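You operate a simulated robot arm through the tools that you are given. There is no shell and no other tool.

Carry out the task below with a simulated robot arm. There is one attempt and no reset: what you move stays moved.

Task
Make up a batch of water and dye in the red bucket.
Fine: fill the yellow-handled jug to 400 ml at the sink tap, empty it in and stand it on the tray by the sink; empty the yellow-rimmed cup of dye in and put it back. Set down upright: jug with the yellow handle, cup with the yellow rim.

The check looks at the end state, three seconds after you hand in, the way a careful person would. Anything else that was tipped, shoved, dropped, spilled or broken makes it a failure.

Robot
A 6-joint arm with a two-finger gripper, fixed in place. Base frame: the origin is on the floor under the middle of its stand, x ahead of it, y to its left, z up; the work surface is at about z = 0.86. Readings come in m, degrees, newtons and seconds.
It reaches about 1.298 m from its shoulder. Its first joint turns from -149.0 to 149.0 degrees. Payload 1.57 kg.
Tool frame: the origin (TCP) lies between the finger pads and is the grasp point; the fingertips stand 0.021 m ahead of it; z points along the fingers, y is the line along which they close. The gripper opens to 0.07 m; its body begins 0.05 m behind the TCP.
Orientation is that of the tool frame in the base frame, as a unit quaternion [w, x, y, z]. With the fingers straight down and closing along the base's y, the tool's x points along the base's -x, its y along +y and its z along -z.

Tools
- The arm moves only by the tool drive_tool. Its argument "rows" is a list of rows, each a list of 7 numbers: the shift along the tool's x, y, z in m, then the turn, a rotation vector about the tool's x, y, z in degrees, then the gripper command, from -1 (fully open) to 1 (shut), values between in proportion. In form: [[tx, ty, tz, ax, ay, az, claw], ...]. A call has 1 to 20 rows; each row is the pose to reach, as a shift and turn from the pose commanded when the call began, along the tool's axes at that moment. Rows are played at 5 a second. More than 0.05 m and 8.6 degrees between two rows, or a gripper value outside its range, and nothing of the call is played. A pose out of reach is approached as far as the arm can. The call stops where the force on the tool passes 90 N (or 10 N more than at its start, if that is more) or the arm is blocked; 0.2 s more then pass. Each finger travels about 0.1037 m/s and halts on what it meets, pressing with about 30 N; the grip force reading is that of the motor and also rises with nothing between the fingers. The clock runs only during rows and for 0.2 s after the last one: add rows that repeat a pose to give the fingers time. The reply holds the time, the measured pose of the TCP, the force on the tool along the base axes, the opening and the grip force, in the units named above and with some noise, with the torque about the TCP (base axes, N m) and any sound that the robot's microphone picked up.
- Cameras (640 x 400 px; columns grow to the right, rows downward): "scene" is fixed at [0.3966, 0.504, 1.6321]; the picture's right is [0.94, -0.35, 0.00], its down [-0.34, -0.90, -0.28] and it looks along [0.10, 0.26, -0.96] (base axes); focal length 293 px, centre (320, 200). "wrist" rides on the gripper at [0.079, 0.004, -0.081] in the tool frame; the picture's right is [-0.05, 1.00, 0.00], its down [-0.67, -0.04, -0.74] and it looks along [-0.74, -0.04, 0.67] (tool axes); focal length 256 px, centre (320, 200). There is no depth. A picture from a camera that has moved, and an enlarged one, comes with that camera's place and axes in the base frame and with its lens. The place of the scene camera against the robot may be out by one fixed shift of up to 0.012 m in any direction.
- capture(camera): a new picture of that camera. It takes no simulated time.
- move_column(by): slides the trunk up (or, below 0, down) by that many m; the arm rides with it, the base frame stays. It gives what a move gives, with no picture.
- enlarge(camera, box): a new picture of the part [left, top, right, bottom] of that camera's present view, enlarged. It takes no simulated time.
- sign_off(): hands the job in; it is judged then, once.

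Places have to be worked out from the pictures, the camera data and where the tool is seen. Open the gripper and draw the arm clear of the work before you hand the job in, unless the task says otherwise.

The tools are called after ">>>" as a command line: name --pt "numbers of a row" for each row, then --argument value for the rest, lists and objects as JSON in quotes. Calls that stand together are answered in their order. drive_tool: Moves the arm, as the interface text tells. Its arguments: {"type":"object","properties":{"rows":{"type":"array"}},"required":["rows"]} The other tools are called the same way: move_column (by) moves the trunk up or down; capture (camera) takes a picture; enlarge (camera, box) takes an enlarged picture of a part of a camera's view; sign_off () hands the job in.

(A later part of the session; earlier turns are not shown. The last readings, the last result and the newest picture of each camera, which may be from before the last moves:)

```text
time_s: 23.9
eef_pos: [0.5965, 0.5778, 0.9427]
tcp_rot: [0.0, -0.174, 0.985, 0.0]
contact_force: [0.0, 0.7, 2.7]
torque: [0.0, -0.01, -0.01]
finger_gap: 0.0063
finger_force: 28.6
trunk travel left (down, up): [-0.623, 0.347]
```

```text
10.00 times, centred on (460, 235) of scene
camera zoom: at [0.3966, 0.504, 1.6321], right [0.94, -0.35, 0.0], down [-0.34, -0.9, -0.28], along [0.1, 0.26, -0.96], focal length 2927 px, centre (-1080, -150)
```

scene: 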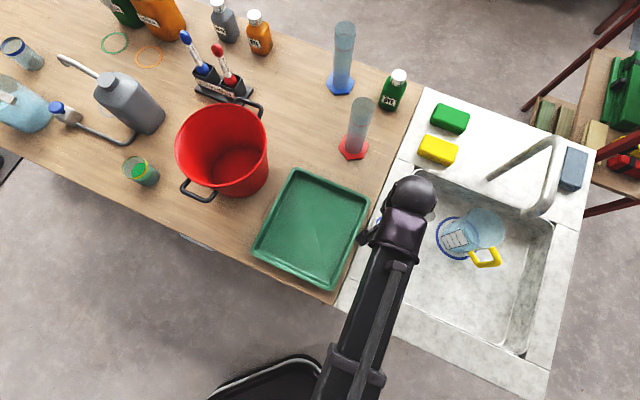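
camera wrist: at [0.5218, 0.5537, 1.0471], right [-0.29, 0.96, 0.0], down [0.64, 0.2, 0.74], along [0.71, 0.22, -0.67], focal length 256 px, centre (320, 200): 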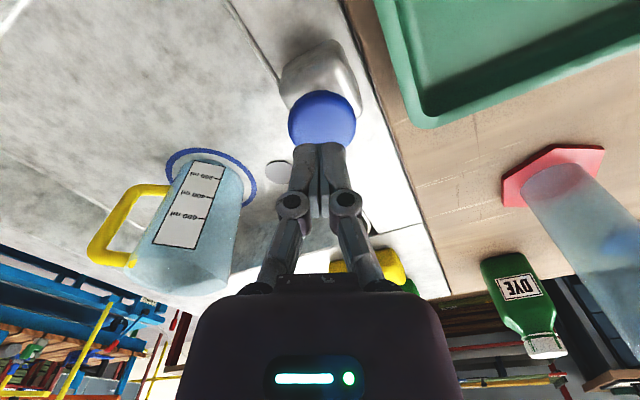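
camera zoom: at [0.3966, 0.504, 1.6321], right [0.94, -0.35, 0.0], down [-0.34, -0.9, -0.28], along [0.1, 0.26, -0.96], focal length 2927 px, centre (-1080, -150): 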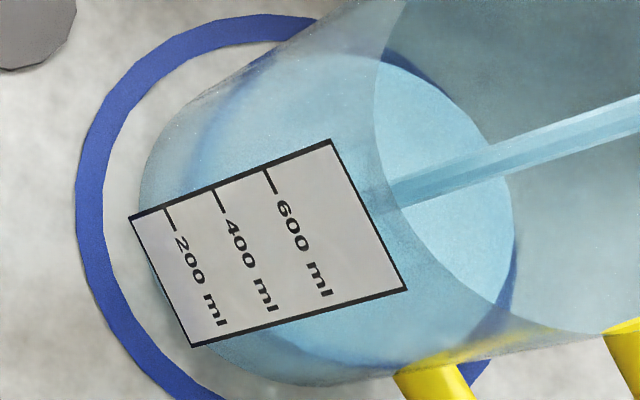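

The near edge of the water surface is visible against the scale, reading about 255 ml (±15). I hold three more seconds, then measure again the same way.

>>> drive_tool --pt "0 0 0 0 0 0 1" --pt "0 0 0 0 0 0 1" --pt "0 0 0 0 0 0 1" --pt "0 0 0 0 0 0 1" --pt "0 0 0 0 0 0 1" --pt "0 0 0 0 0 0 1" --pt "0 0 0 0 0 0 1" --pt "0 0 0 0 0 0 1" --pt "0 0 0 0 0 0 1" --pt "0 0 0 0 0 0 1" --pt "0 0 0 0 0 0 1" --pt "0 0 0 0 0 0 1" --pt "0 0 0 0 0 0 1" --pt "0 0 0 0 0 0 1"

>>> move_column --by 0.014

>>> enlarge --camera "wrist" --box '[200, 175, 248, 235]'

>>> enlarge --camera "wrist" --box '[140, 150, 260, 260]'

>>> enlarge --camera "scene" --box '[436, 206, 496, 244]'

```text
time_s: 26.9
eef_pos: [0.597, 0.5775, 0.941]
tcp_rot: [0.0, -0.174, 0.985, 0.0]
contact_force: [-0.4, 0.0, 2.0]
torque: [0.03, 0.02, -0.01]
finger_gap: 0.0058
finger_force: 28.2
trunk travel left (down, up): [-0.623, 0.347]
```

```text
time_s: 27.6
eef_pos: [0.5968, 0.5782, 0.9562]
tcp_rot: [0.0, -0.174, 0.985, 0.0]
contact_force: [-0.2, 0.7, -0.4]
torque: [0.0, 0.02, 0.04]
finger_gap: 0.0
finger_force: 29.1
trunk travel left (down, up): [-0.637, 0.333]
```

```text
6.67 times, centred on (224, 205) of wrist
camera zoom: at [0.5218, 0.5539, 1.037], right [-0.29, 0.96, 0.0], down [0.64, 0.19, 0.74], along [0.71, 0.22, -0.67], focal length 1707 px, centre (960, 167)
```

zoom: 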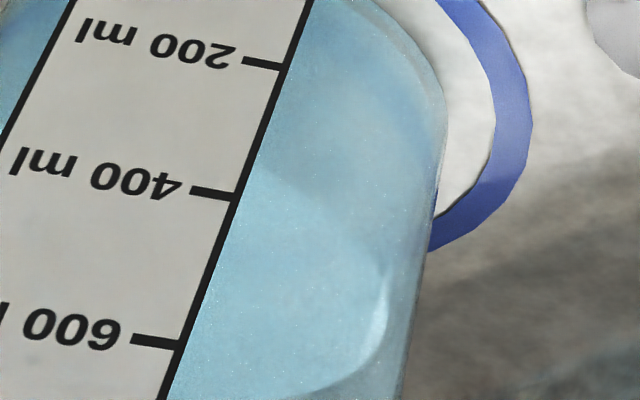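

```text
3.64 times, centred on (200, 205) of wrist
camera zoom: at [0.5218, 0.5539, 1.037], right [-0.29, 0.96, 0.0], down [0.64, 0.19, 0.74], along [0.71, 0.22, -0.67], focal length 931 px, centre (756, 182)
```

zoom: 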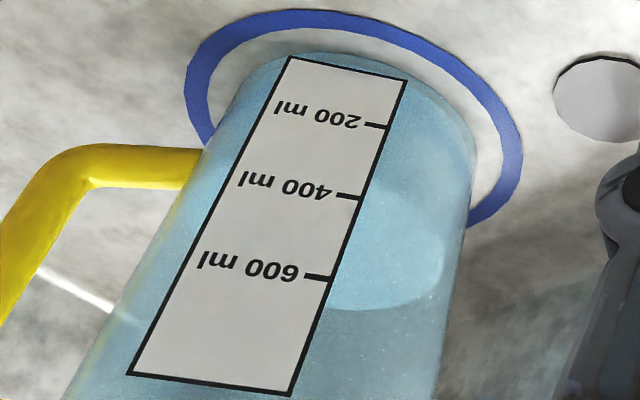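

```text
10.53 times, centred on (466, 225) of scene
camera zoom: at [0.3966, 0.504, 1.6321], right [0.94, -0.35, 0.0], down [-0.34, -0.9, -0.28], along [0.1, 0.26, -0.96], focal length 3082 px, centre (-1217, -63)
```

zoom: 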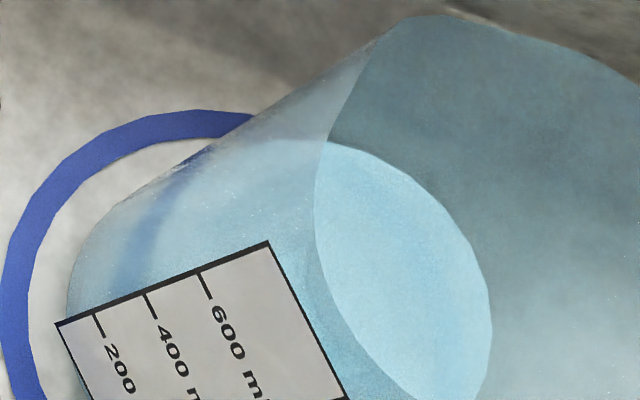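

Both the tick reading and the far-edge geometry give about 340 ml, with a flow near 28 ml/s. I press for roughly 1.9 s more to approach 395 ml, then measure.

>>> move_column --by -0.014

>>> drive_tool --pt "0 0 0 0 0 0 1" --pt "0 0 0 0 0 0 1" --pt "0 0 0 0 0 0 1" --pt "0 0 0 0 0 0 1" --pt "0 0 0 0 0 0 1" --pt "0 0 0 0 0 0 1"

>>> move_column --by 0.014

>>> enlarge --camera "wrist" --box '[200, 175, 248, 235]'

>>> enlarge --camera "wrist" --box '[140, 150, 260, 260]'

>>> enlarge --camera "scene" --box '[436, 206, 496, 244]'

```text
time_s: 28.2
eef_pos: [0.5966, 0.5783, 0.9425]
tcp_rot: [0.0, -0.173, 0.985, -0.001]
contact_force: [0.8, 0.9, 2.9]
torque: [0.04, -0.03, 0.02]
finger_gap: 0.0059
finger_force: 29.0
trunk travel left (down, up): [-0.623, 0.347]
heard: click
```

```text
time_s: 29.6
eef_pos: [0.5974, 0.5776, 0.9416]
tcp_rot: [0.0, -0.174, 0.985, 0.0]
contact_force: [-0.5, 0.2, 3.1]
torque: [-0.02, 0.03, -0.03]
finger_gap: 0.0058
finger_force: 28.5
trunk travel left (down, up): [-0.623, 0.347]
```

```text
time_s: 30.2
eef_pos: [0.5972, 0.5776, 0.9549]
tcp_rot: [0.0, -0.174, 0.985, -0.001]
contact_force: [0.3, 0.5, -0.3]
torque: [-0.01, 0.0, 0.02]
finger_gap: 0.0
finger_force: 29.0
trunk travel left (down, up): [-0.637, 0.333]
```

```text
6.67 times, centred on (224, 205) of wrist
camera zoom: at [0.5218, 0.5539, 1.037], right [-0.29, 0.96, 0.0], down [0.64, 0.19, 0.74], along [0.71, 0.22, -0.67], focal length 1707 px, centre (960, 167)
```

zoom: 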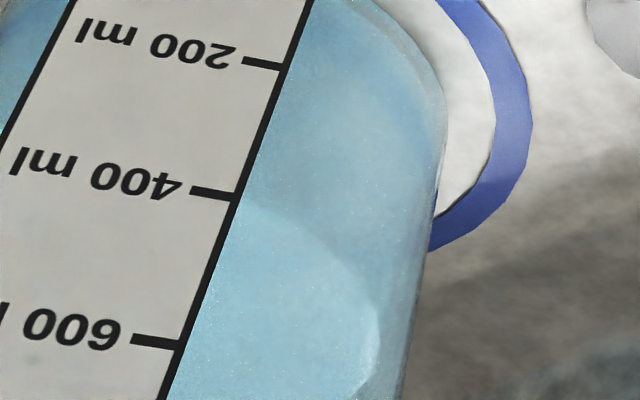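

```text
3.64 times, centred on (200, 205) of wrist
camera zoom: at [0.5218, 0.5539, 1.037], right [-0.29, 0.96, 0.0], down [0.64, 0.19, 0.74], along [0.71, 0.22, -0.67], focal length 931 px, centre (756, 182)
```

zoom: 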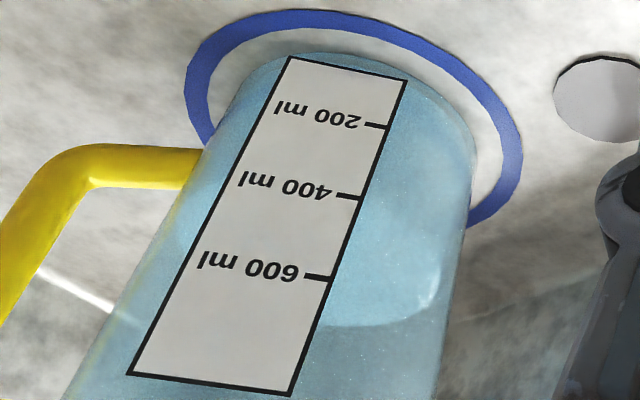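

```text
10.53 times, centred on (466, 225) of scene
camera zoom: at [0.3966, 0.504, 1.6321], right [0.94, -0.35, 0.0], down [-0.34, -0.9, -0.28], along [0.1, 0.26, -0.96], focal length 3082 px, centre (-1217, -63)
```

zoom: 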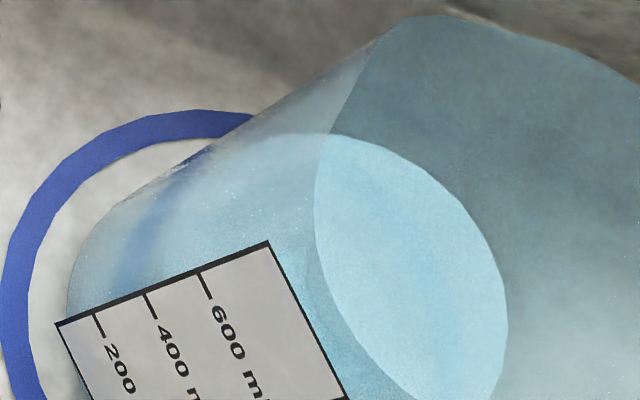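

The level now reads about 393 ml (near-edge reading just past the 400 tick minus wall parallax, far edge ≈395), so I leave it there. I raise the trunk clear of the knob and then test how the wrist can tilt in free space.

>>> move_column --by 0.28

>>> drive_tool --pt "0 0 0 0 8 0 1" --pt "0 0 0 0 16 0 1" --pt "0 0 0 0 16 0 1"

>>> capture --camera "scene"

```text
time_s: 33.0
eef_pos: [0.5955, 0.5781, 1.2358]
tcp_rot: [0.0, -0.174, 0.985, 0.0]
contact_force: [-0.3, 0.6, 1.0]
torque: [-0.01, -0.02, 0.0]
finger_gap: 0.0
finger_force: 28.8
trunk travel left (down, up): [-0.917, 0.053]
```

```text
time_s: 33.8
eef_pos: [0.5961, 0.5781, 1.242]
tcp_rot: [-0.139, -0.172, 0.975, -0.025]
contact_force: [0.4, 0.4, -0.3]
torque: [-0.04, -0.04, 0.02]
finger_gap: 0.0001
finger_force: 28.4
out of reach, approached as far as the arm can: row 2, 3
trunk travel left (down, up): [-0.917, 0.053]
```

```text
taken
```

scene: 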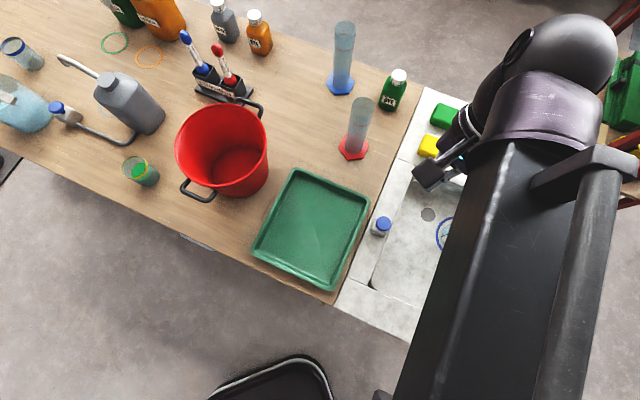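

The wrist pitched 16° with its pivot about 0.16–0.2 m above the TCP, so tilting works and only height must come from the trunk. I undo the tilt and rehearse the yaw I need for the handle grasp (tool x away from the jug, pointing toward −y).

>>> drive_tool --pt "0 0 0 0 -8 0 1" --pt "0 0 0 0 -16 0 1" --pt "0 0 0 0 -16 0 1"

>>> drive_tool --pt "0 0 0 0 0 -8 1" --pt "0 0 0 0 0 -16 1" --pt "0 0 0 0 0 -24 1" --pt "0 0 0 0 0 -32 1" --pt "0 0 0 0 0 -40 1" --pt "0 0 0 0 0 -48 1" --pt "0 0 0 0 0 -56 1" --pt "0 0 0 0 0 -60 1" --pt "0 0 0 0 0 -60 1"

>>> capture --camera "wrist"

```text
time_s: 34.6
eef_pos: [0.5965, 0.578, 1.2356]
tcp_rot: [0.001, -0.174, 0.985, 0.001]
contact_force: [-1.1, 0.0, 0.9]
torque: [0.01, 0.0, 0.01]
finger_gap: 0.0001
finger_force: 28.7
out of reach, approached as far as the arm can: row 1, 2, 3
trunk travel left (down, up): [-0.917, 0.053]
```

```text
time_s: 36.6
eef_pos: [0.5976, 0.5782, 1.236]
tcp_rot: [0.0, -0.643, 0.766, 0.0]
contact_force: [0.8, 0.7, 0.0]
torque: [0.01, -0.02, 0.01]
finger_gap: 0.0
finger_force: 28.7
trunk travel left (down, up): [-0.917, 0.053]
```

```text
taken
camera wrist: at [0.5801, 0.4997, 1.3171], right [-0.97, 0.22, 0.0], down [0.15, 0.65, 0.74], along [0.17, 0.73, -0.67], focal length 256 px, centre (320, 200)
```

wrist: 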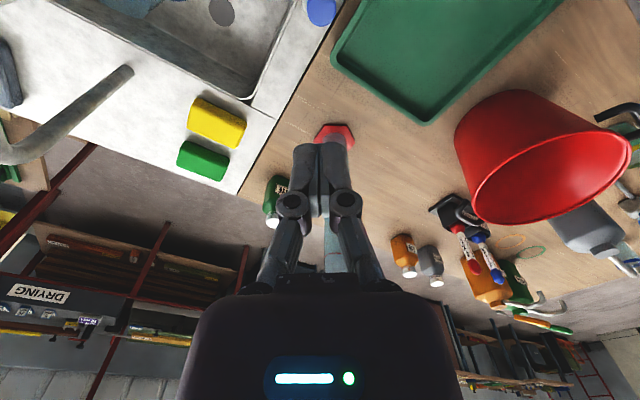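

That yaw is fine. I rehearse the pouring motion here in free space: yaw 50° more, then pitch the fingers up toward the tool's x side past horizontal.

>>> drive_tool --pt "0 0 0 0 0 -8 1" --pt "0 0 0 0 0 -16 1" --pt "0 0 0 0 0 -24 1" --pt "0 0 0 0 0 -32 1" --pt "0 0 0 0 0 -40 1" --pt "0 0 0 0 0 -48 1" --pt "0 0 0 0 0 -50 1"

>>> drive_tool --pt "0 0 0 0 8 0 1" --pt "0 0 0 0 16 0 1" --pt "0 0 0 0 24 0 1" --pt "0 0 0 0 32 0 1" --pt "0 0 0 0 40 0 1" --pt "0 0 0 0 48 0 1" --pt "0 0 0 0 56 0 1" --pt "0 0 0 0 64 0 1" --pt "0 0 0 0 72 0 1" --pt "0 0 0 0 80 0 1" --pt "0 0 0 0 88 0 1" --pt "0 0 0 0 96 0 1" --pt "0 0 0 0 96 0 1"

>>> capture --camera "scene"

```text
time_s: 38.2
eef_pos: [0.5959, 0.5788, 1.2356]
tcp_rot: [0.0, 0.907, -0.422, 0.0]
contact_force: [0.0, 1.1, -0.2]
torque: [0.02, 0.0, -0.01]
finger_gap: 0.0
finger_force: 28.3
trunk travel left (down, up): [-0.917, 0.053]
```

```text
time_s: 41.0
eef_pos: [0.5958, 0.5767, 1.4412]
tcp_rot: [0.314, 0.607, -0.283, 0.673]
contact_force: [0.5, 0.2, 0.2]
torque: [-0.02, -0.05, 0.0]
finger_gap: 0.0001
finger_force: 28.6
out of reach, approached as far as the arm can: row 2, 3, 4, 5, 6, 7, 8, 9, 10, 11, 12, 13
trunk travel left (down, up): [-0.917, 0.053]
```

```text
taken
```

scene: 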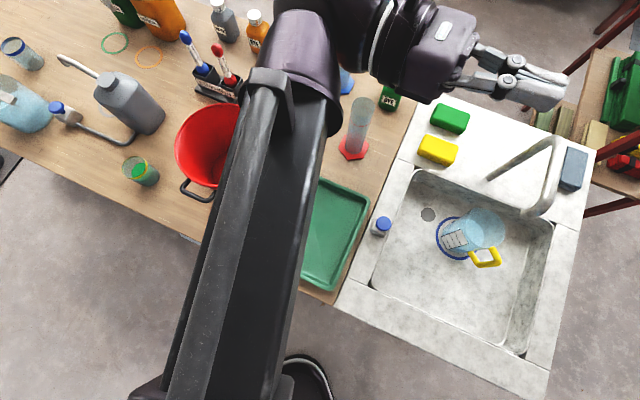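

The pouring motion is reachable (tool pitched 96°, pivot about 0.186 m from the TCP). I undo it step by step back to tool-down with tool x pointing at azimuth 260°.

>>> drive_tool --pt "0 0 0 0 -8 0 1" --pt "0 0 0 0 -16 0 1" --pt "0 0 0 0 -24 0 1" --pt "0 0 0 0 -32 0 1" --pt "0 0 0 0 -40 0 1" --pt "0 0 0 0 -48 0 1" --pt "0 0 0 0 -56 0 1" --pt "0 0 0 0 -64 0 1" --pt "0 0 0 0 -72 0 1" --pt "0 0 0 0 -80 0 1" --pt "0 0 0 0 -88 0 1" --pt "0 0 0 0 -96 0 1" --pt "0 0 0 0 -96 0 1"

>>> drive_tool --pt "0 0 0 0 0 8 1" --pt "0 0 0 0 0 16 1" --pt "0 0 0 0 0 24 0.5" --pt "0 0 0 0 0 32 0" --pt "0 0 0 0 0 40 -0.5" --pt "0 0 0 0 0 48 -1" --pt "0 0 0 0 0 50 -1" --pt "0 0 0 0 0 50 -1"

```text
time_s: 43.8
eef_pos: [0.5964, 0.5797, 1.2361]
tcp_rot: [0.0, 0.906, -0.422, 0.0]
contact_force: [0.5, -0.3, 0.5]
torque: [0.01, -0.02, 0.05]
finger_gap: 0.0
finger_force: 29.0
out of reach, approached as far as the arm can: row 1, 2, 3, 4, 5, 6, 7, 8, 9, 10, 11, 12, 13
trunk travel left (down, up): [-0.917, 0.053]
```

```text
time_s: 45.6
eef_pos: [0.597, 0.5769, 1.2358]
tcp_rot: [0.0, -0.642, 0.767, 0.0]
contact_force: [-0.1, -0.1, -0.3]
torque: [-0.03, -0.06, 0.0]
finger_gap: 0.0701
finger_force: 0.0
out of reach, approached as far as the arm can: row 5, 6, 7, 8
trunk travel left (down, up): [-0.917, 0.053]
```

Back in the grasp yaw with open fingers. I move at height to a viewing pose short of the handle, around (0.80, 0.30).

>>> drive_tool --pt "0.03 -0.031 0 0 0 0 -1" --pt "0.06 -0.062 0 0 0 0 -1" --pt "0.09 -0.093 0 0 0 0 -1" --pt "0.12 -0.124 0 0 0 0 -1" --pt "0.15 -0.155 0 0 0 0 -1" --pt "0.18 -0.186 0 0 0 0 -1" --pt "0.21 -0.217 0 0 0 0 -1" --pt "0.2375 -0.248 0 0 0 0 -1" --pt "0.2375 -0.248 0 0 0 0 -1"

>>> capture --camera "wrist"

>>> capture --camera "scene"

```text
time_s: 47.6
eef_pos: [0.8008, 0.3016, 1.2356]
tcp_rot: [0.0, -0.643, 0.766, 0.0]
contact_force: [0.4, 1.1, -0.2]
torque: [0.01, 0.01, 0.0]
finger_gap: 0.07
finger_force: 0.0
trunk travel left (down, up): [-0.917, 0.053]
```

```text
taken
camera wrist: at [0.7834, 0.2221, 1.3173], right [-0.97, 0.23, 0.0], down [0.15, 0.65, 0.74], along [0.17, 0.73, -0.67], focal length 256 px, centre (320, 200)
```

wrist: 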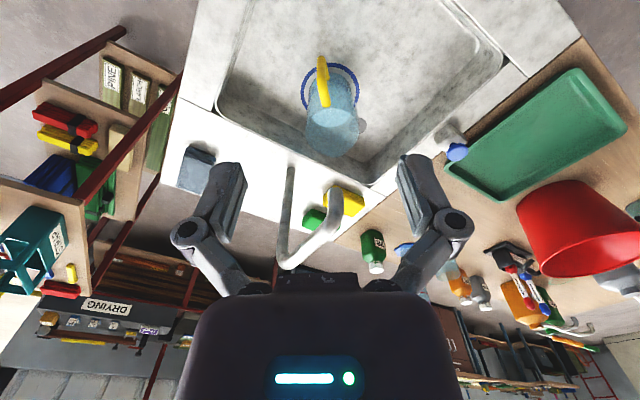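

```text
taken
```

scene: 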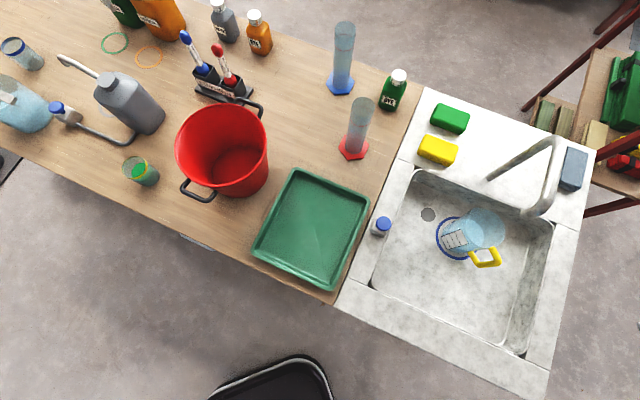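

The handle is seen almost edge-on from here, so the yaw matches it well. I zoom in to fix the handle's place.

>>> enlarge --camera "wrist" --box '[270, 40, 390, 165]'

>>> enlarge --camera "scene" --box '[440, 220, 520, 280]'

```text
3.20 times, centred on (330, 102) of wrist
camera zoom: at [0.7834, 0.2221, 1.3173], right [-0.97, 0.23, 0.0], down [0.15, 0.65, 0.74], along [0.17, 0.73, -0.67], focal length 819 px, centre (288, 512)
```

zoom: 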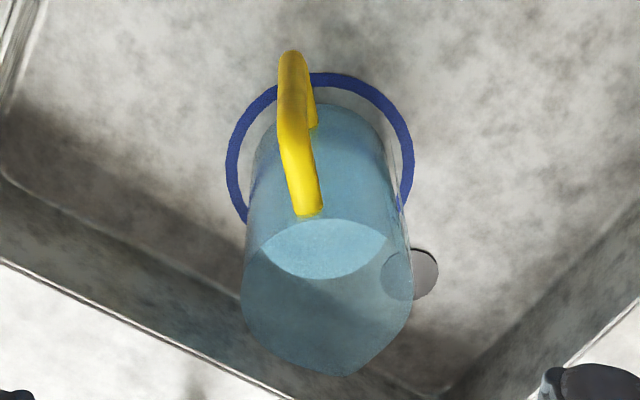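

```text
6.67 times, centred on (480, 250) of scene
camera zoom: at [0.3966, 0.504, 1.6321], right [0.94, -0.35, 0.0], down [-0.34, -0.9, -0.28], along [0.1, 0.26, -0.96], focal length 1952 px, centre (-747, -133)
```

zoom: 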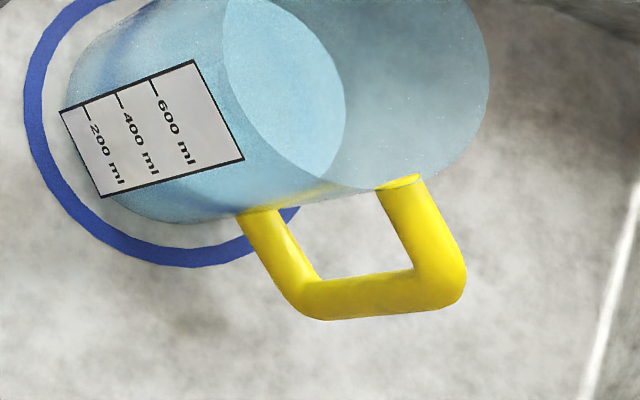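

The bar of the handle comes out at about (0.820, 0.394), spanning z≈0.82–0.92, with the handle plane at azimuth ≈87°. I turn the tool 7° to match and lean it 15° away from the jug and spout.

>>> drive_tool --pt "0 0 0 0 0 -7 -1" --pt "0 0 0 0 0 -7 -1"

>>> drive_tool --pt "0 0 0 0 -8 0 -1" --pt "0 0 0 0 -15 0 -1" --pt "0 0 0 0 -15 0 -1"

```text
time_s: 48.2
eef_pos: [0.8004, 0.3007, 1.2353]
tcp_rot: [-0.001, -0.688, 0.726, 0.0]
contact_force: [-0.8, 0.5, -0.3]
torque: [-0.01, 0.01, 0.01]
finger_gap: 0.0699
finger_force: 0.0
trunk travel left (down, up): [-0.917, 0.053]
```

```text
time_s: 49.0
eef_pos: [0.8, 0.3001, 1.2423]
tcp_rot: [0.096, -0.682, 0.719, 0.09]
contact_force: [-0.1, -0.1, 0.2]
torque: [-0.02, 0.0, -0.01]
finger_gap: 0.0699
finger_force: 0.2
out of reach, approached as far as the arm can: row 2, 3
trunk travel left (down, up): [-0.917, 0.053]
```

Lean is 15° toward +y as intended. I move horizontally over the handle at height and look down with the wrist camera.

>>> drive_tool --pt "-0.03 -0.005 0.008 0 0 0 -1" --pt "-0.06 -0.01 0.016 0 0 0 -1" --pt "-0.0916 -0.0149 0.0247 0 0 0 -1" --pt "-0.0916 -0.0149 0.0247 0 0 0 -1"

>>> move_column --by -0.16

>>> capture --camera "wrist"

>>> capture --camera "scene"

```text
time_s: 50.0
eef_pos: [0.8202, 0.3937, 1.2415]
tcp_rot: [0.095, -0.682, 0.719, 0.09]
contact_force: [0.1, -0.4, 0.5]
torque: [0.01, -0.01, -0.04]
finger_gap: 0.07
finger_force: 0.0
trunk travel left (down, up): [-0.917, 0.053]
```

```text
time_s: 51.9
eef_pos: [0.8206, 0.393, 1.0829]
tcp_rot: [0.095, -0.683, 0.719, 0.089]
contact_force: [0.6, -0.2, 0.4]
torque: [0.0, 0.01, 0.0]
finger_gap: 0.07
finger_force: 0.0
trunk travel left (down, up): [-0.757, 0.213]
```

```text
taken
camera wrist: at [0.8114, 0.2952, 1.1402], right [-0.99, 0.1, 0.01], down [0.06, 0.45, 0.89], along [0.09, 0.89, -0.45], focal length 256 px, centre (320, 200)
```

wrist: 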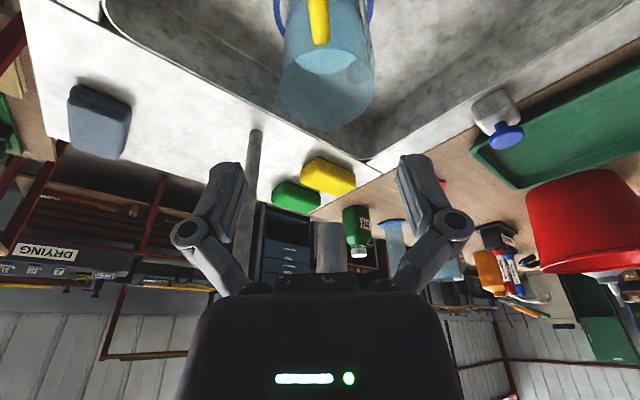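

```text
taken
```

scene: 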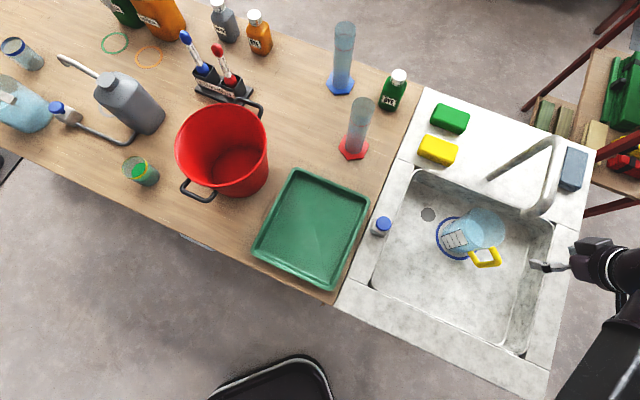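

The gripper is aligned over the handle with the spout well clear in front. I lower further to just above the handle and check again.

>>> move_column --by -0.1

>>> capture --camera "wrist"

>>> enlarge --camera "scene" --box '[430, 170, 640, 320]'

```text
time_s: 53.2
eef_pos: [0.8199, 0.3923, 0.9823]
tcp_rot: [0.094, -0.683, 0.719, 0.09]
contact_force: [0.1, 0.6, -0.5]
torque: [0.03, 0.02, 0.03]
finger_gap: 0.0701
finger_force: 0.0
trunk travel left (down, up): [-0.657, 0.313]
```

```text
taken
camera wrist: at [0.8114, 0.2953, 1.0402], right [-0.99, 0.1, 0.01], down [0.06, 0.45, 0.89], along [0.09, 0.89, -0.45], focal length 256 px, centre (320, 200)
```

wrist: 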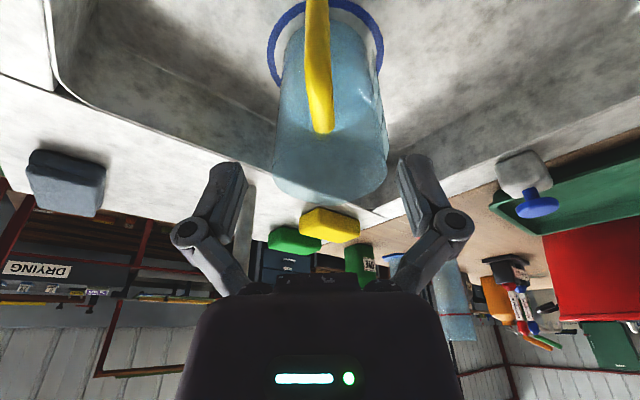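

```text
2.67 times, centred on (535, 245) of scene
camera zoom: at [0.3966, 0.504, 1.6321], right [0.94, -0.35, 0.0], down [-0.34, -0.9, -0.28], along [0.1, 0.26, -0.96], focal length 781 px, centre (-253, 80)
```

zoom: 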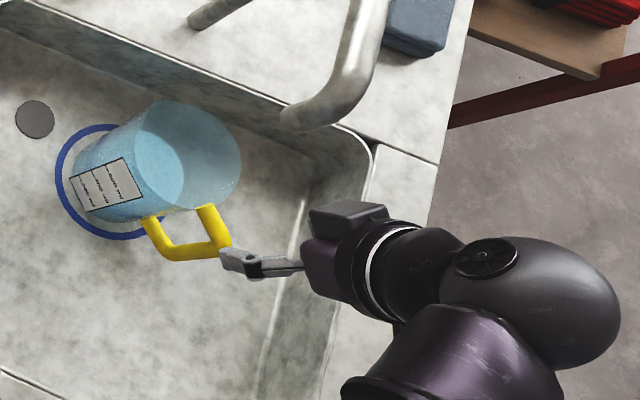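

The predicted handle position matches the picture within a few millimetres. I lower 9 cm so the fingers straddle the upper part of the handle bar.

>>> move_column --by -0.09

>>> capture --camera "wrist"

>>> enlarge --camera "scene" --box '[430, 200, 560, 290]'

```text
time_s: 54.4
eef_pos: [0.8194, 0.393, 0.8925]
tcp_rot: [0.095, -0.683, 0.719, 0.09]
contact_force: [0.1, -0.3, 0.6]
torque: [0.02, -0.02, 0.01]
finger_gap: 0.0698
finger_force: 0.0
trunk travel left (down, up): [-0.567, 0.403]
```

```text
taken
camera wrist: at [0.8114, 0.2953, 0.9502], right [-0.99, 0.1, 0.01], down [0.06, 0.45, 0.89], along [0.09, 0.89, -0.45], focal length 256 px, centre (320, 200)
```

wrist: 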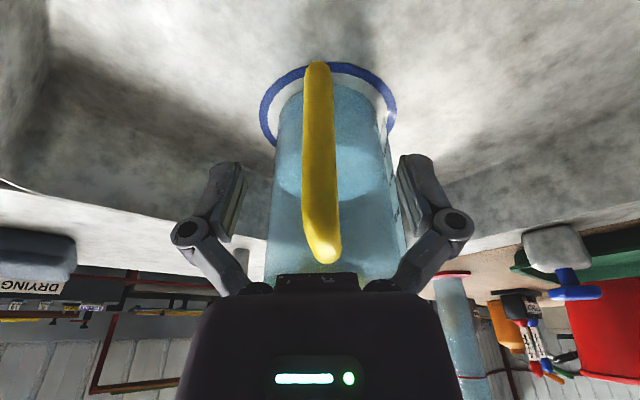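

```text
4.44 times, centred on (495, 245) of scene
camera zoom: at [0.3966, 0.504, 1.6321], right [0.94, -0.35, 0.0], down [-0.34, -0.9, -0.28], along [0.1, 0.26, -0.96], focal length 1301 px, centre (-458, 0)
```

zoom: 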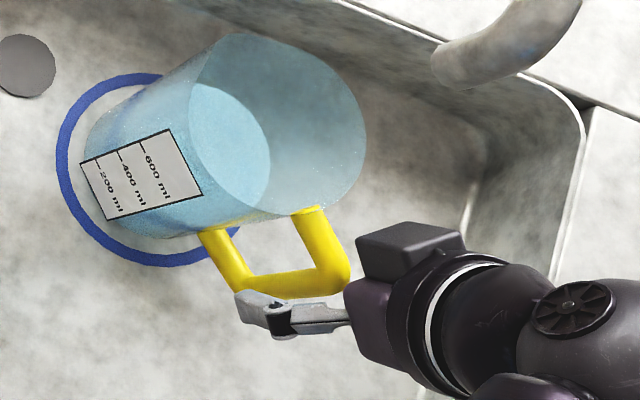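

The fingers straddle the handle nicely. Before closing I use this lower view to recheck the water level against the scale.

>>> enlarge --camera "wrist" --box '[255, 60, 415, 260]'

>>> enlarge --camera "wrist" --box '[340, 90, 410, 210]'

```text
2.00 times, centred on (335, 160) of wrist
camera zoom: at [0.8114, 0.2953, 0.9502], right [-0.99, 0.1, 0.01], down [0.06, 0.45, 0.89], along [0.09, 0.89, -0.45], focal length 512 px, centre (290, 280)
```

zoom: 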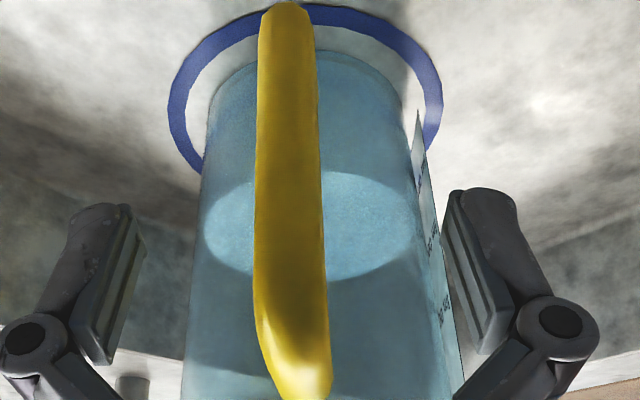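

```text
3.33 times, centred on (375, 150) of wrist
camera zoom: at [0.8114, 0.2953, 0.9502], right [-0.99, 0.1, 0.01], down [0.06, 0.45, 0.89], along [0.09, 0.89, -0.45], focal length 853 px, centre (137, 367)
```

zoom: 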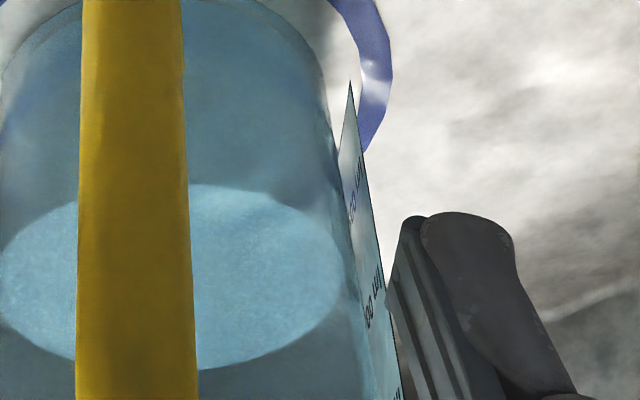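

Near and far edges of the surface now both give z≈0.835, essentially at the 400 line. I close the fingers on the handle.

>>> drive_tool --pt "0 0 0 0 0 0 0" --pt "0 0 0 0 0 0 1" --pt "0 0 0 0 0 0 1" --pt "0 0 0 0 0 0 1" --pt "0 0 0 0 0 0 1" --pt "0 0 0 0 0 0 1"

>>> capture --camera "wrist"

>>> enlarge --camera "scene" --box '[430, 200, 560, 290]'

```text
time_s: 55.8
eef_pos: [0.8187, 0.392, 0.8924]
tcp_rot: [0.094, -0.682, 0.719, 0.09]
contact_force: [-0.3, -3.5, 3.5]
torque: [-0.28, -0.03, 0.05]
finger_gap: 0.0156
finger_force: 29.7
trunk travel left (down, up): [-0.567, 0.403]
```

```text
taken
camera wrist: at [0.8112, 0.295, 0.9505], right [-0.99, 0.1, 0.01], down [0.06, 0.45, 0.89], along [0.09, 0.89, -0.45], focal length 256 px, centre (320, 200)
```

wrist: 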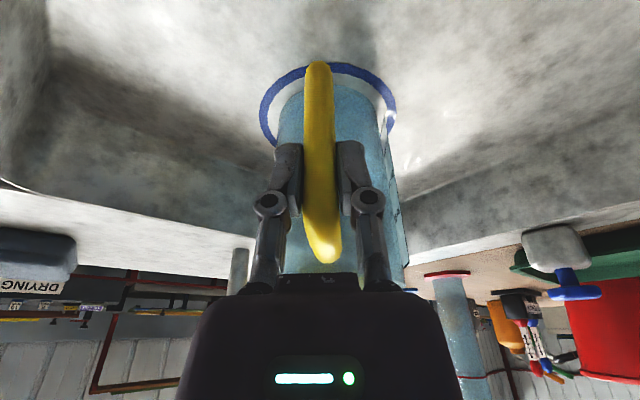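

```text
4.44 times, centred on (495, 245) of scene
camera zoom: at [0.3966, 0.504, 1.6321], right [0.94, -0.35, 0.0], down [-0.34, -0.9, -0.28], along [0.1, 0.26, -0.96], focal length 1301 px, centre (-458, 0)
```

zoom: 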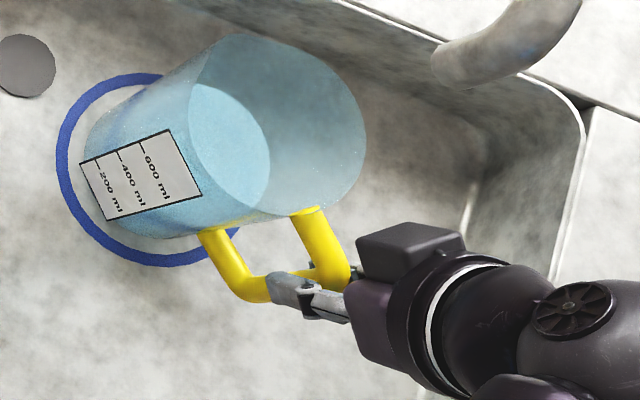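

The handle is gripped (bar 15.6 mm). I lift 1.5 cm with the trunk and check for droop.

>>> move_column --by 0.015

>>> capture --camera "wrist"

>>> enlarge --camera "scene" --box '[430, 200, 560, 290]'

```text
time_s: 56.5
eef_pos: [0.8205, 0.3927, 0.9064]
tcp_rot: [0.094, -0.682, 0.719, 0.09]
contact_force: [-0.1, 1.3, -4.4]
torque: [-0.32, 0.03, 0.01]
finger_gap: 0.0158
finger_force: 30.1
trunk travel left (down, up): [-0.582, 0.388]
```

```text
taken
camera wrist: at [0.8119, 0.2956, 0.9647], right [-0.99, 0.1, 0.01], down [0.06, 0.45, 0.89], along [0.09, 0.89, -0.45], focal length 256 px, centre (320, 200)
```

wrist: 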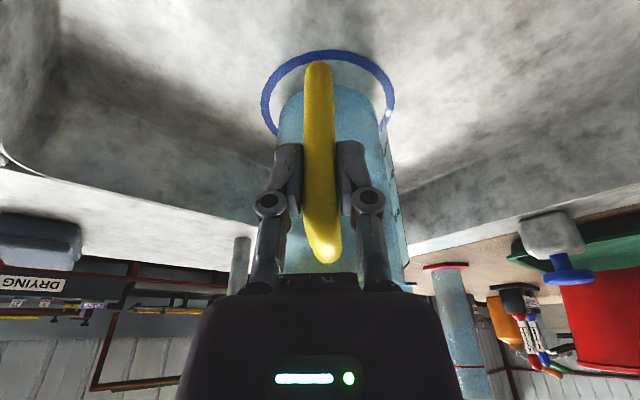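

```text
4.44 times, centred on (495, 245) of scene
camera zoom: at [0.3966, 0.504, 1.6321], right [0.94, -0.35, 0.0], down [-0.34, -0.9, -0.28], along [0.1, 0.26, -0.96], focal length 1301 px, centre (-458, 0)
```

zoom: 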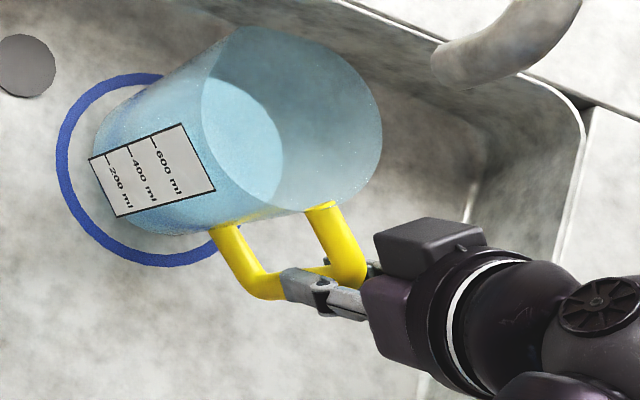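

No droop: the weight reads about 4.4 N and the jug hangs level. I raise 3 cm more (still below the spout) and then slide it out from under the spout toward the robot, inside the sink.

>>> move_column --by 0.03

>>> drive_tool --pt "0.01 0.0095 -0.0027 0 0 0 1" --pt "0.022 0.0205 -0.006 0 0 0 1" --pt "0.036 0.0335 -0.0098 0 0 0 1" --pt "0.05 0.0465 -0.0136 0 0 0 1" --pt "0.064 0.0596 -0.0174 0 0 0 1" --pt "0.078 0.0726 -0.0212 0 0 0 1" --pt "0.09 0.0838 -0.0244 0 0 0 1" --pt "0.098 0.0912 -0.0266 0 0 0 1" --pt "0.1014 0.0944 -0.0275 0 0 0 1" --pt "0.1014 0.0944 -0.0275 0 0 0 1"

>>> capture --camera "scene"

>>> capture --camera "wrist"

```text
time_s: 57.2
eef_pos: [0.8207, 0.3943, 0.9371]
tcp_rot: [0.095, -0.682, 0.719, 0.09]
contact_force: [-1.1, -0.1, -4.8]
torque: [-0.31, 0.01, -0.03]
finger_gap: 0.0157
finger_force: 30.4
trunk travel left (down, up): [-0.612, 0.358]
```

```text
time_s: 59.4
eef_pos: [0.719, 0.2937, 0.9363]
tcp_rot: [0.094, -0.682, 0.72, 0.09]
contact_force: [-0.8, -0.6, -3.9]
torque: [-0.34, 0.0, 0.03]
finger_gap: 0.0156
finger_force: 30.4
trunk travel left (down, up): [-0.612, 0.358]
```

```text
taken
```

scene: 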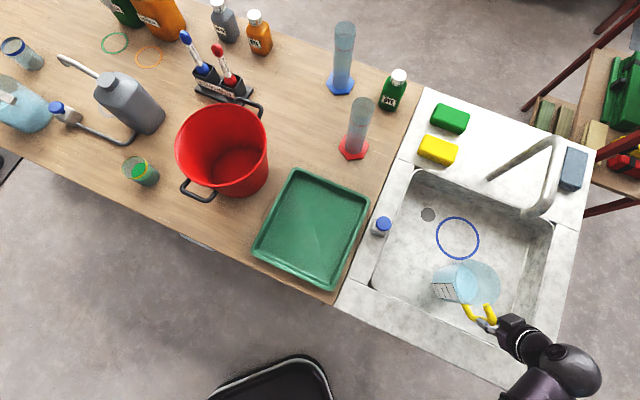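

```text
taken
camera wrist: at [0.7118, 0.1954, 0.9949], right [-0.99, 0.1, 0.01], down [0.06, 0.45, 0.89], along [0.09, 0.89, -0.45], focal length 256 px, centre (320, 200)
```

wrist: 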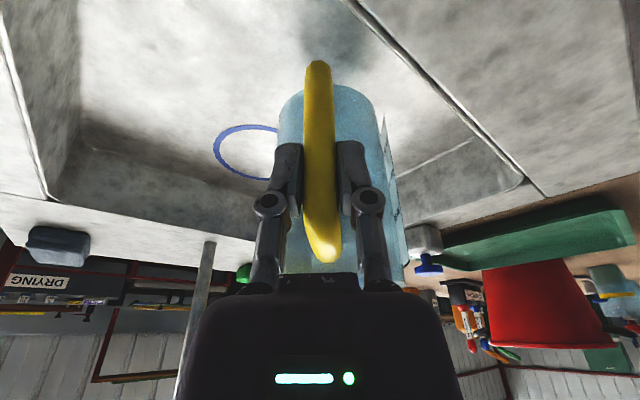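

The jug is clear of the spout, upright in the sink. I raise it with the trunk to travel height.

>>> move_column --by 0.33

>>> capture --camera "wrist"

```text
time_s: 62.7
eef_pos: [0.7211, 0.2934, 1.2665]
tcp_rot: [0.095, -0.682, 0.719, 0.09]
contact_force: [0.7, -0.2, -4.2]
torque: [-0.33, 0.01, 0.01]
finger_gap: 0.0158
finger_force: 30.5
trunk travel left (down, up): [-0.942, 0.028]
```

```text
taken
camera wrist: at [0.712, 0.1955, 1.3248], right [-0.99, 0.1, 0.01], down [0.06, 0.45, 0.89], along [0.09, 0.89, -0.45], focal length 256 px, centre (320, 200)
```

wrist: 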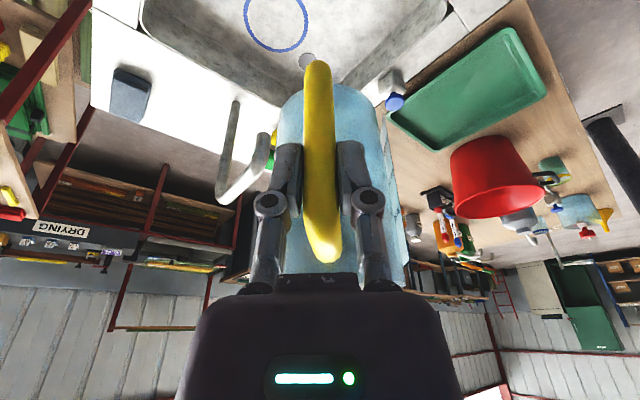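

The jug hangs upright at travel height, and the bucket sits near (0.293, 0.867) with its rim at z≈1.02. I carry the jug in a smooth line to it, turning 63° about the vertical so the rehearsed pouring motion applies.

>>> drive_tool --pt "-0.0076 0.0061 0.002 -0.25 0 -0.91 1" --pt "-0.0253 0.0202 0.0068 -0.82 0 -3.04 1" --pt "-0.0506 0.0404 0.0136 -1.64 0 -6.07 1" --pt "-0.0784 0.0627 0.021 -2.54 0 -9.41 1" --pt "-0.1062 0.0849 0.0285 -3.44 0 -12.75 1" --pt "-0.134 0.1072 0.036 -4.35 0 -16.09 1" --pt "-0.1618 0.1294 0.0435 -5.25 0 -19.42 1" --pt "-0.1896 0.1517 0.0509 -6.15 0 -22.76 1" --pt "-0.2174 0.1739 0.0584 -7.05 0 -26.1 1" --pt "-0.2452 0.1961 0.0659 -7.95 0 -29.44 1" --pt "-0.273 0.2184 0.0733 -8.86 0 -32.78 1" --pt "-0.3008 0.2406 0.0808 -9.76 0 -36.12 1" --pt "-0.3286 0.2629 0.0883 -10.66 0 -39.46 1" --pt "-0.3564 0.2851 0.0957 -11.56 0 -42.79 1" --pt "-0.3843 0.3073 0.1032 -12.46 0 -46.13 1" --pt "-0.4121 0.3296 0.1107 -13.37 0 -49.47 1" --pt "-0.4399 0.3518 0.1181 -14.27 0 -52.81 1" --pt "-0.4652 0.372 0.1249 -15.09 0 -55.84 1" --pt "-0.4879 0.3902 0.131 -15.83 0 -58.58 1" --pt "-0.5056 0.4044 0.1358 -16.4 -0.1 -60.7 1"

>>> capture --camera "scene"

>>> capture --camera "wrist"

```text
time_s: 66.9
eef_pos: [0.3437, 0.8375, 1.2671]
tcp_rot: [-0.033, 0.957, -0.257, -0.127]
contact_force: [-0.1, 0.0, -4.3]
torque: [-0.15, -0.3, 0.01]
finger_gap: 0.0157
finger_force: 30.2
trunk travel left (down, up): [-0.942, 0.028]
```

```text
taken
```

scene: 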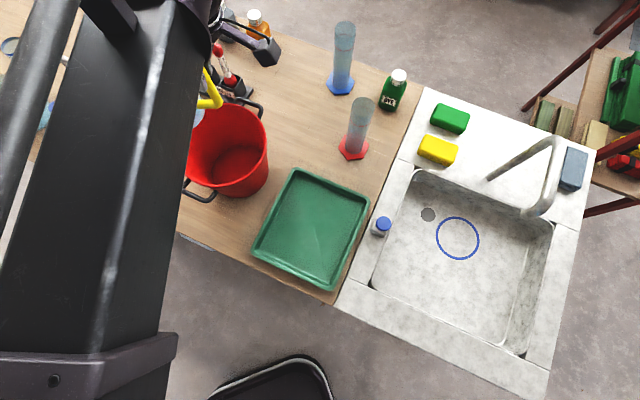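

```text
taken
camera wrist: at [0.4264, 0.7849, 1.3245], right [-0.55, -0.84, 0.02], down [-0.37, 0.26, 0.89], along [-0.75, 0.48, -0.45], focal length 256 px, centre (320, 200)
```

wrist: 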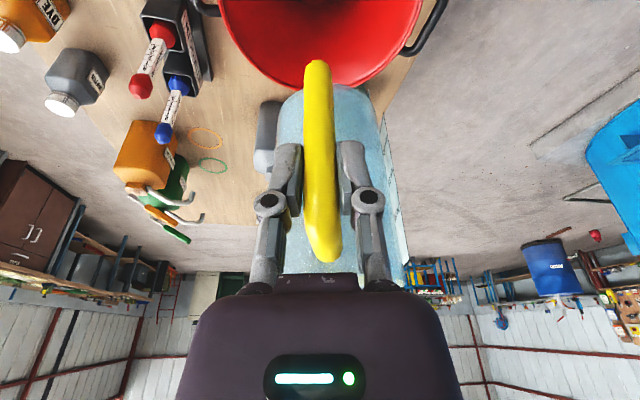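

The jug is over the bucket, whose centre I now put near (0.300, 0.867). I shift 1.5 cm back and tilt the jug 55° (still below the spill angle of about 66°), then look.

>>> drive_tool --pt "0.005 0 -0.0013 0 3 0 1" --pt "0.01 0 -0.0026 0 8 0 1" --pt "0.0145 0 -0.0039 0 13 0 1" --pt "0.0145 0 -0.0039 0 18 0 1" --pt "0.0145 0 -0.0039 0 23 0 1" --pt "0.0145 0 -0.0039 0 28 0 1" --pt "0.0145 0 -0.0039 0 33 0 1" --pt "0.0145 0 -0.0039 0 38 0 1" --pt "0.0145 0 -0.0039 0 43 0 1" --pt "0.0145 0 -0.0039 0 48 0 1" --pt "0.0145 0 -0.0039 0 52 0 1" --pt "0.0145 0 -0.0039 0 55 0 1" --pt "0.0145 0 -0.0039 0 55 0 1"

>>> capture --camera "scene"

>>> capture --camera "wrist"

```text
time_s: 69.7
eef_pos: [0.3561, 0.8296, 1.3038]
tcp_rot: [0.089, 0.908, -0.244, 0.329]
contact_force: [0.2, 0.6, -4.8]
torque: [0.04, -0.03, 0.03]
finger_gap: 0.0157
finger_force: 30.6
out of reach, approached as far as the arm can: row 2, 3, 4, 5, 8, 9, 10, 11, 12, 13
trunk travel left (down, up): [-0.942, 0.028]
```

```text
taken
```

scene: 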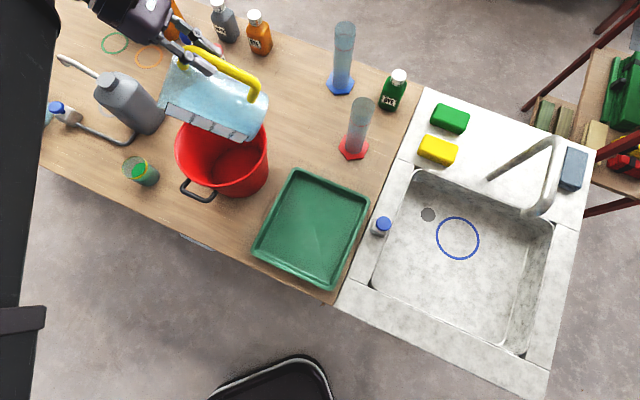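

```text
taken
camera wrist: at [0.3626, 0.8217, 1.4169], right [-0.54, -0.84, -0.03], down [-0.84, 0.53, 0.14], along [-0.1, 0.11, -0.99], focal length 256 px, centre (320, 200)
```

wrist: 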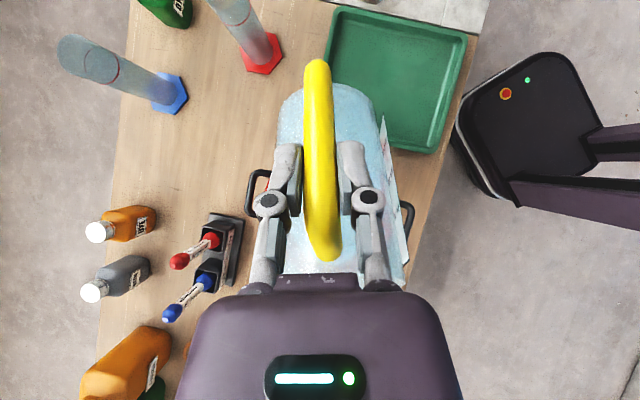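

Tilted 55°, nothing spilled, and the mouth is above the bucket. I lower the trunk 4 cm and tilt on slowly to 66°.

>>> move_column --by -0.04

>>> drive_tool --pt "0 0 0 0 2 0 1" --pt "0 0 0 0 4 0 1" --pt "0 0 0 0 6 0 1" --pt "0 0 0 0 8 0 1" --pt "0 0 0 0 9.5 0 1" --pt "0 0 0 0 11 0 1"

>>> capture --camera "scene"

>>> enlarge --camera "scene" --box '[130, 30, 300, 210]'

```text
time_s: 70.5
eef_pos: [0.3557, 0.8303, 1.2641]
tcp_rot: [0.089, 0.908, -0.245, 0.328]
contact_force: [0.0, -0.8, -4.5]
torque: [0.03, -0.02, 0.02]
finger_gap: 0.0155
finger_force: 30.0
trunk travel left (down, up): [-0.902, 0.068]
```

```text
time_s: 71.9
eef_pos: [0.357, 0.8307, 1.2887]
tcp_rot: [0.112, 0.872, -0.234, 0.414]
contact_force: [-0.1, -0.2, -4.5]
torque: [0.04, 0.01, 0.02]
finger_gap: 0.0156
finger_force: 29.6
out of reach, approached as far as the arm can: row 1, 2, 3, 4, 5, 6
trunk travel left (down, up): [-0.902, 0.068]
```

```text
taken
```

scene: 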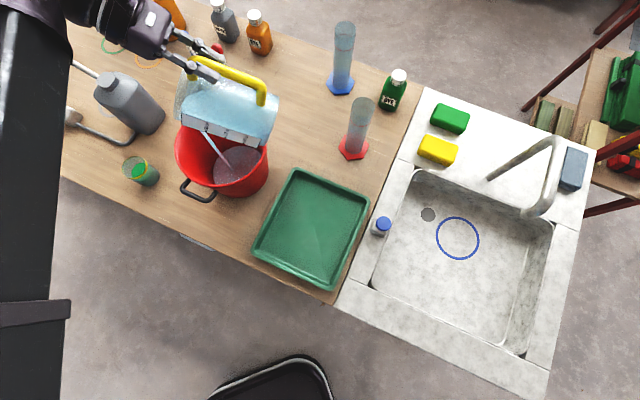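

```text
2.22 times, centred on (215, 120) of scene
camera zoom: at [0.3966, 0.504, 1.6321], right [0.94, -0.35, 0.0], down [-0.34, -0.9, -0.28], along [0.1, 0.26, -0.96], focal length 650 px, centre (553, 378)
```

zoom: 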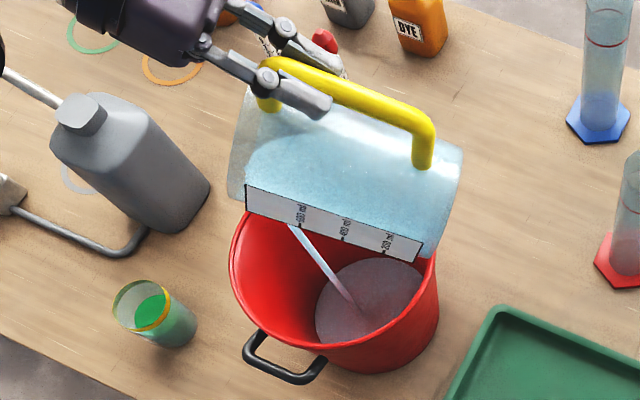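

Water is pouring and lands well inside the bucket. I lower 3 cm and continue tilting slowly.

>>> move_column --by -0.03

>>> drive_tool --pt "0 0 0 0 1 0 1" --pt "0 0 0 0 2 0 1" --pt "0 0 0 0 3 0 1" --pt "0 0 0 0 4 0 1" --pt "0 0 0 0 5 0 1" --pt "0 0 0 0 6 0 1" --pt "0 0 0 0 7 0 1" --pt "0 0 0 0 8 0 1"

>>> enlarge --camera "scene" --box '[130, 30, 300, 210]'

```text
time_s: 72.7
eef_pos: [0.3551, 0.8306, 1.2597]
tcp_rot: [0.111, 0.873, -0.234, 0.413]
contact_force: [0.1, -0.5, -3.9]
torque: [0.08, 0.05, -0.02]
finger_gap: 0.0154
finger_force: 29.8
trunk travel left (down, up): [-0.872, 0.098]
```

```text
time_s: 74.5
eef_pos: [0.3545, 0.8297, 1.2811]
tcp_rot: [0.127, 0.842, -0.226, 0.473]
contact_force: [-0.5, 0.1, -3.5]
torque: [0.05, 0.06, -0.02]
finger_gap: 0.0152
finger_force: 30.1
out of reach, approached as far as the arm can: row 2, 3, 4, 5, 6, 7, 8
trunk travel left (down, up): [-0.872, 0.098]
```

```text
2.22 times, centred on (215, 120) of scene
camera zoom: at [0.3966, 0.504, 1.6321], right [0.94, -0.35, 0.0], down [-0.34, -0.9, -0.28], along [0.1, 0.26, -0.96], focal length 650 px, centre (553, 378)
```

zoom: 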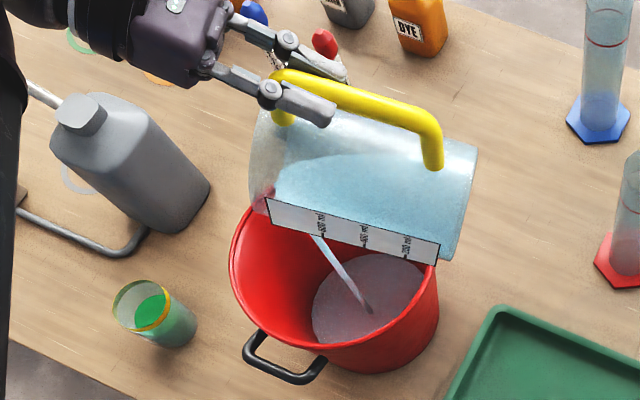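

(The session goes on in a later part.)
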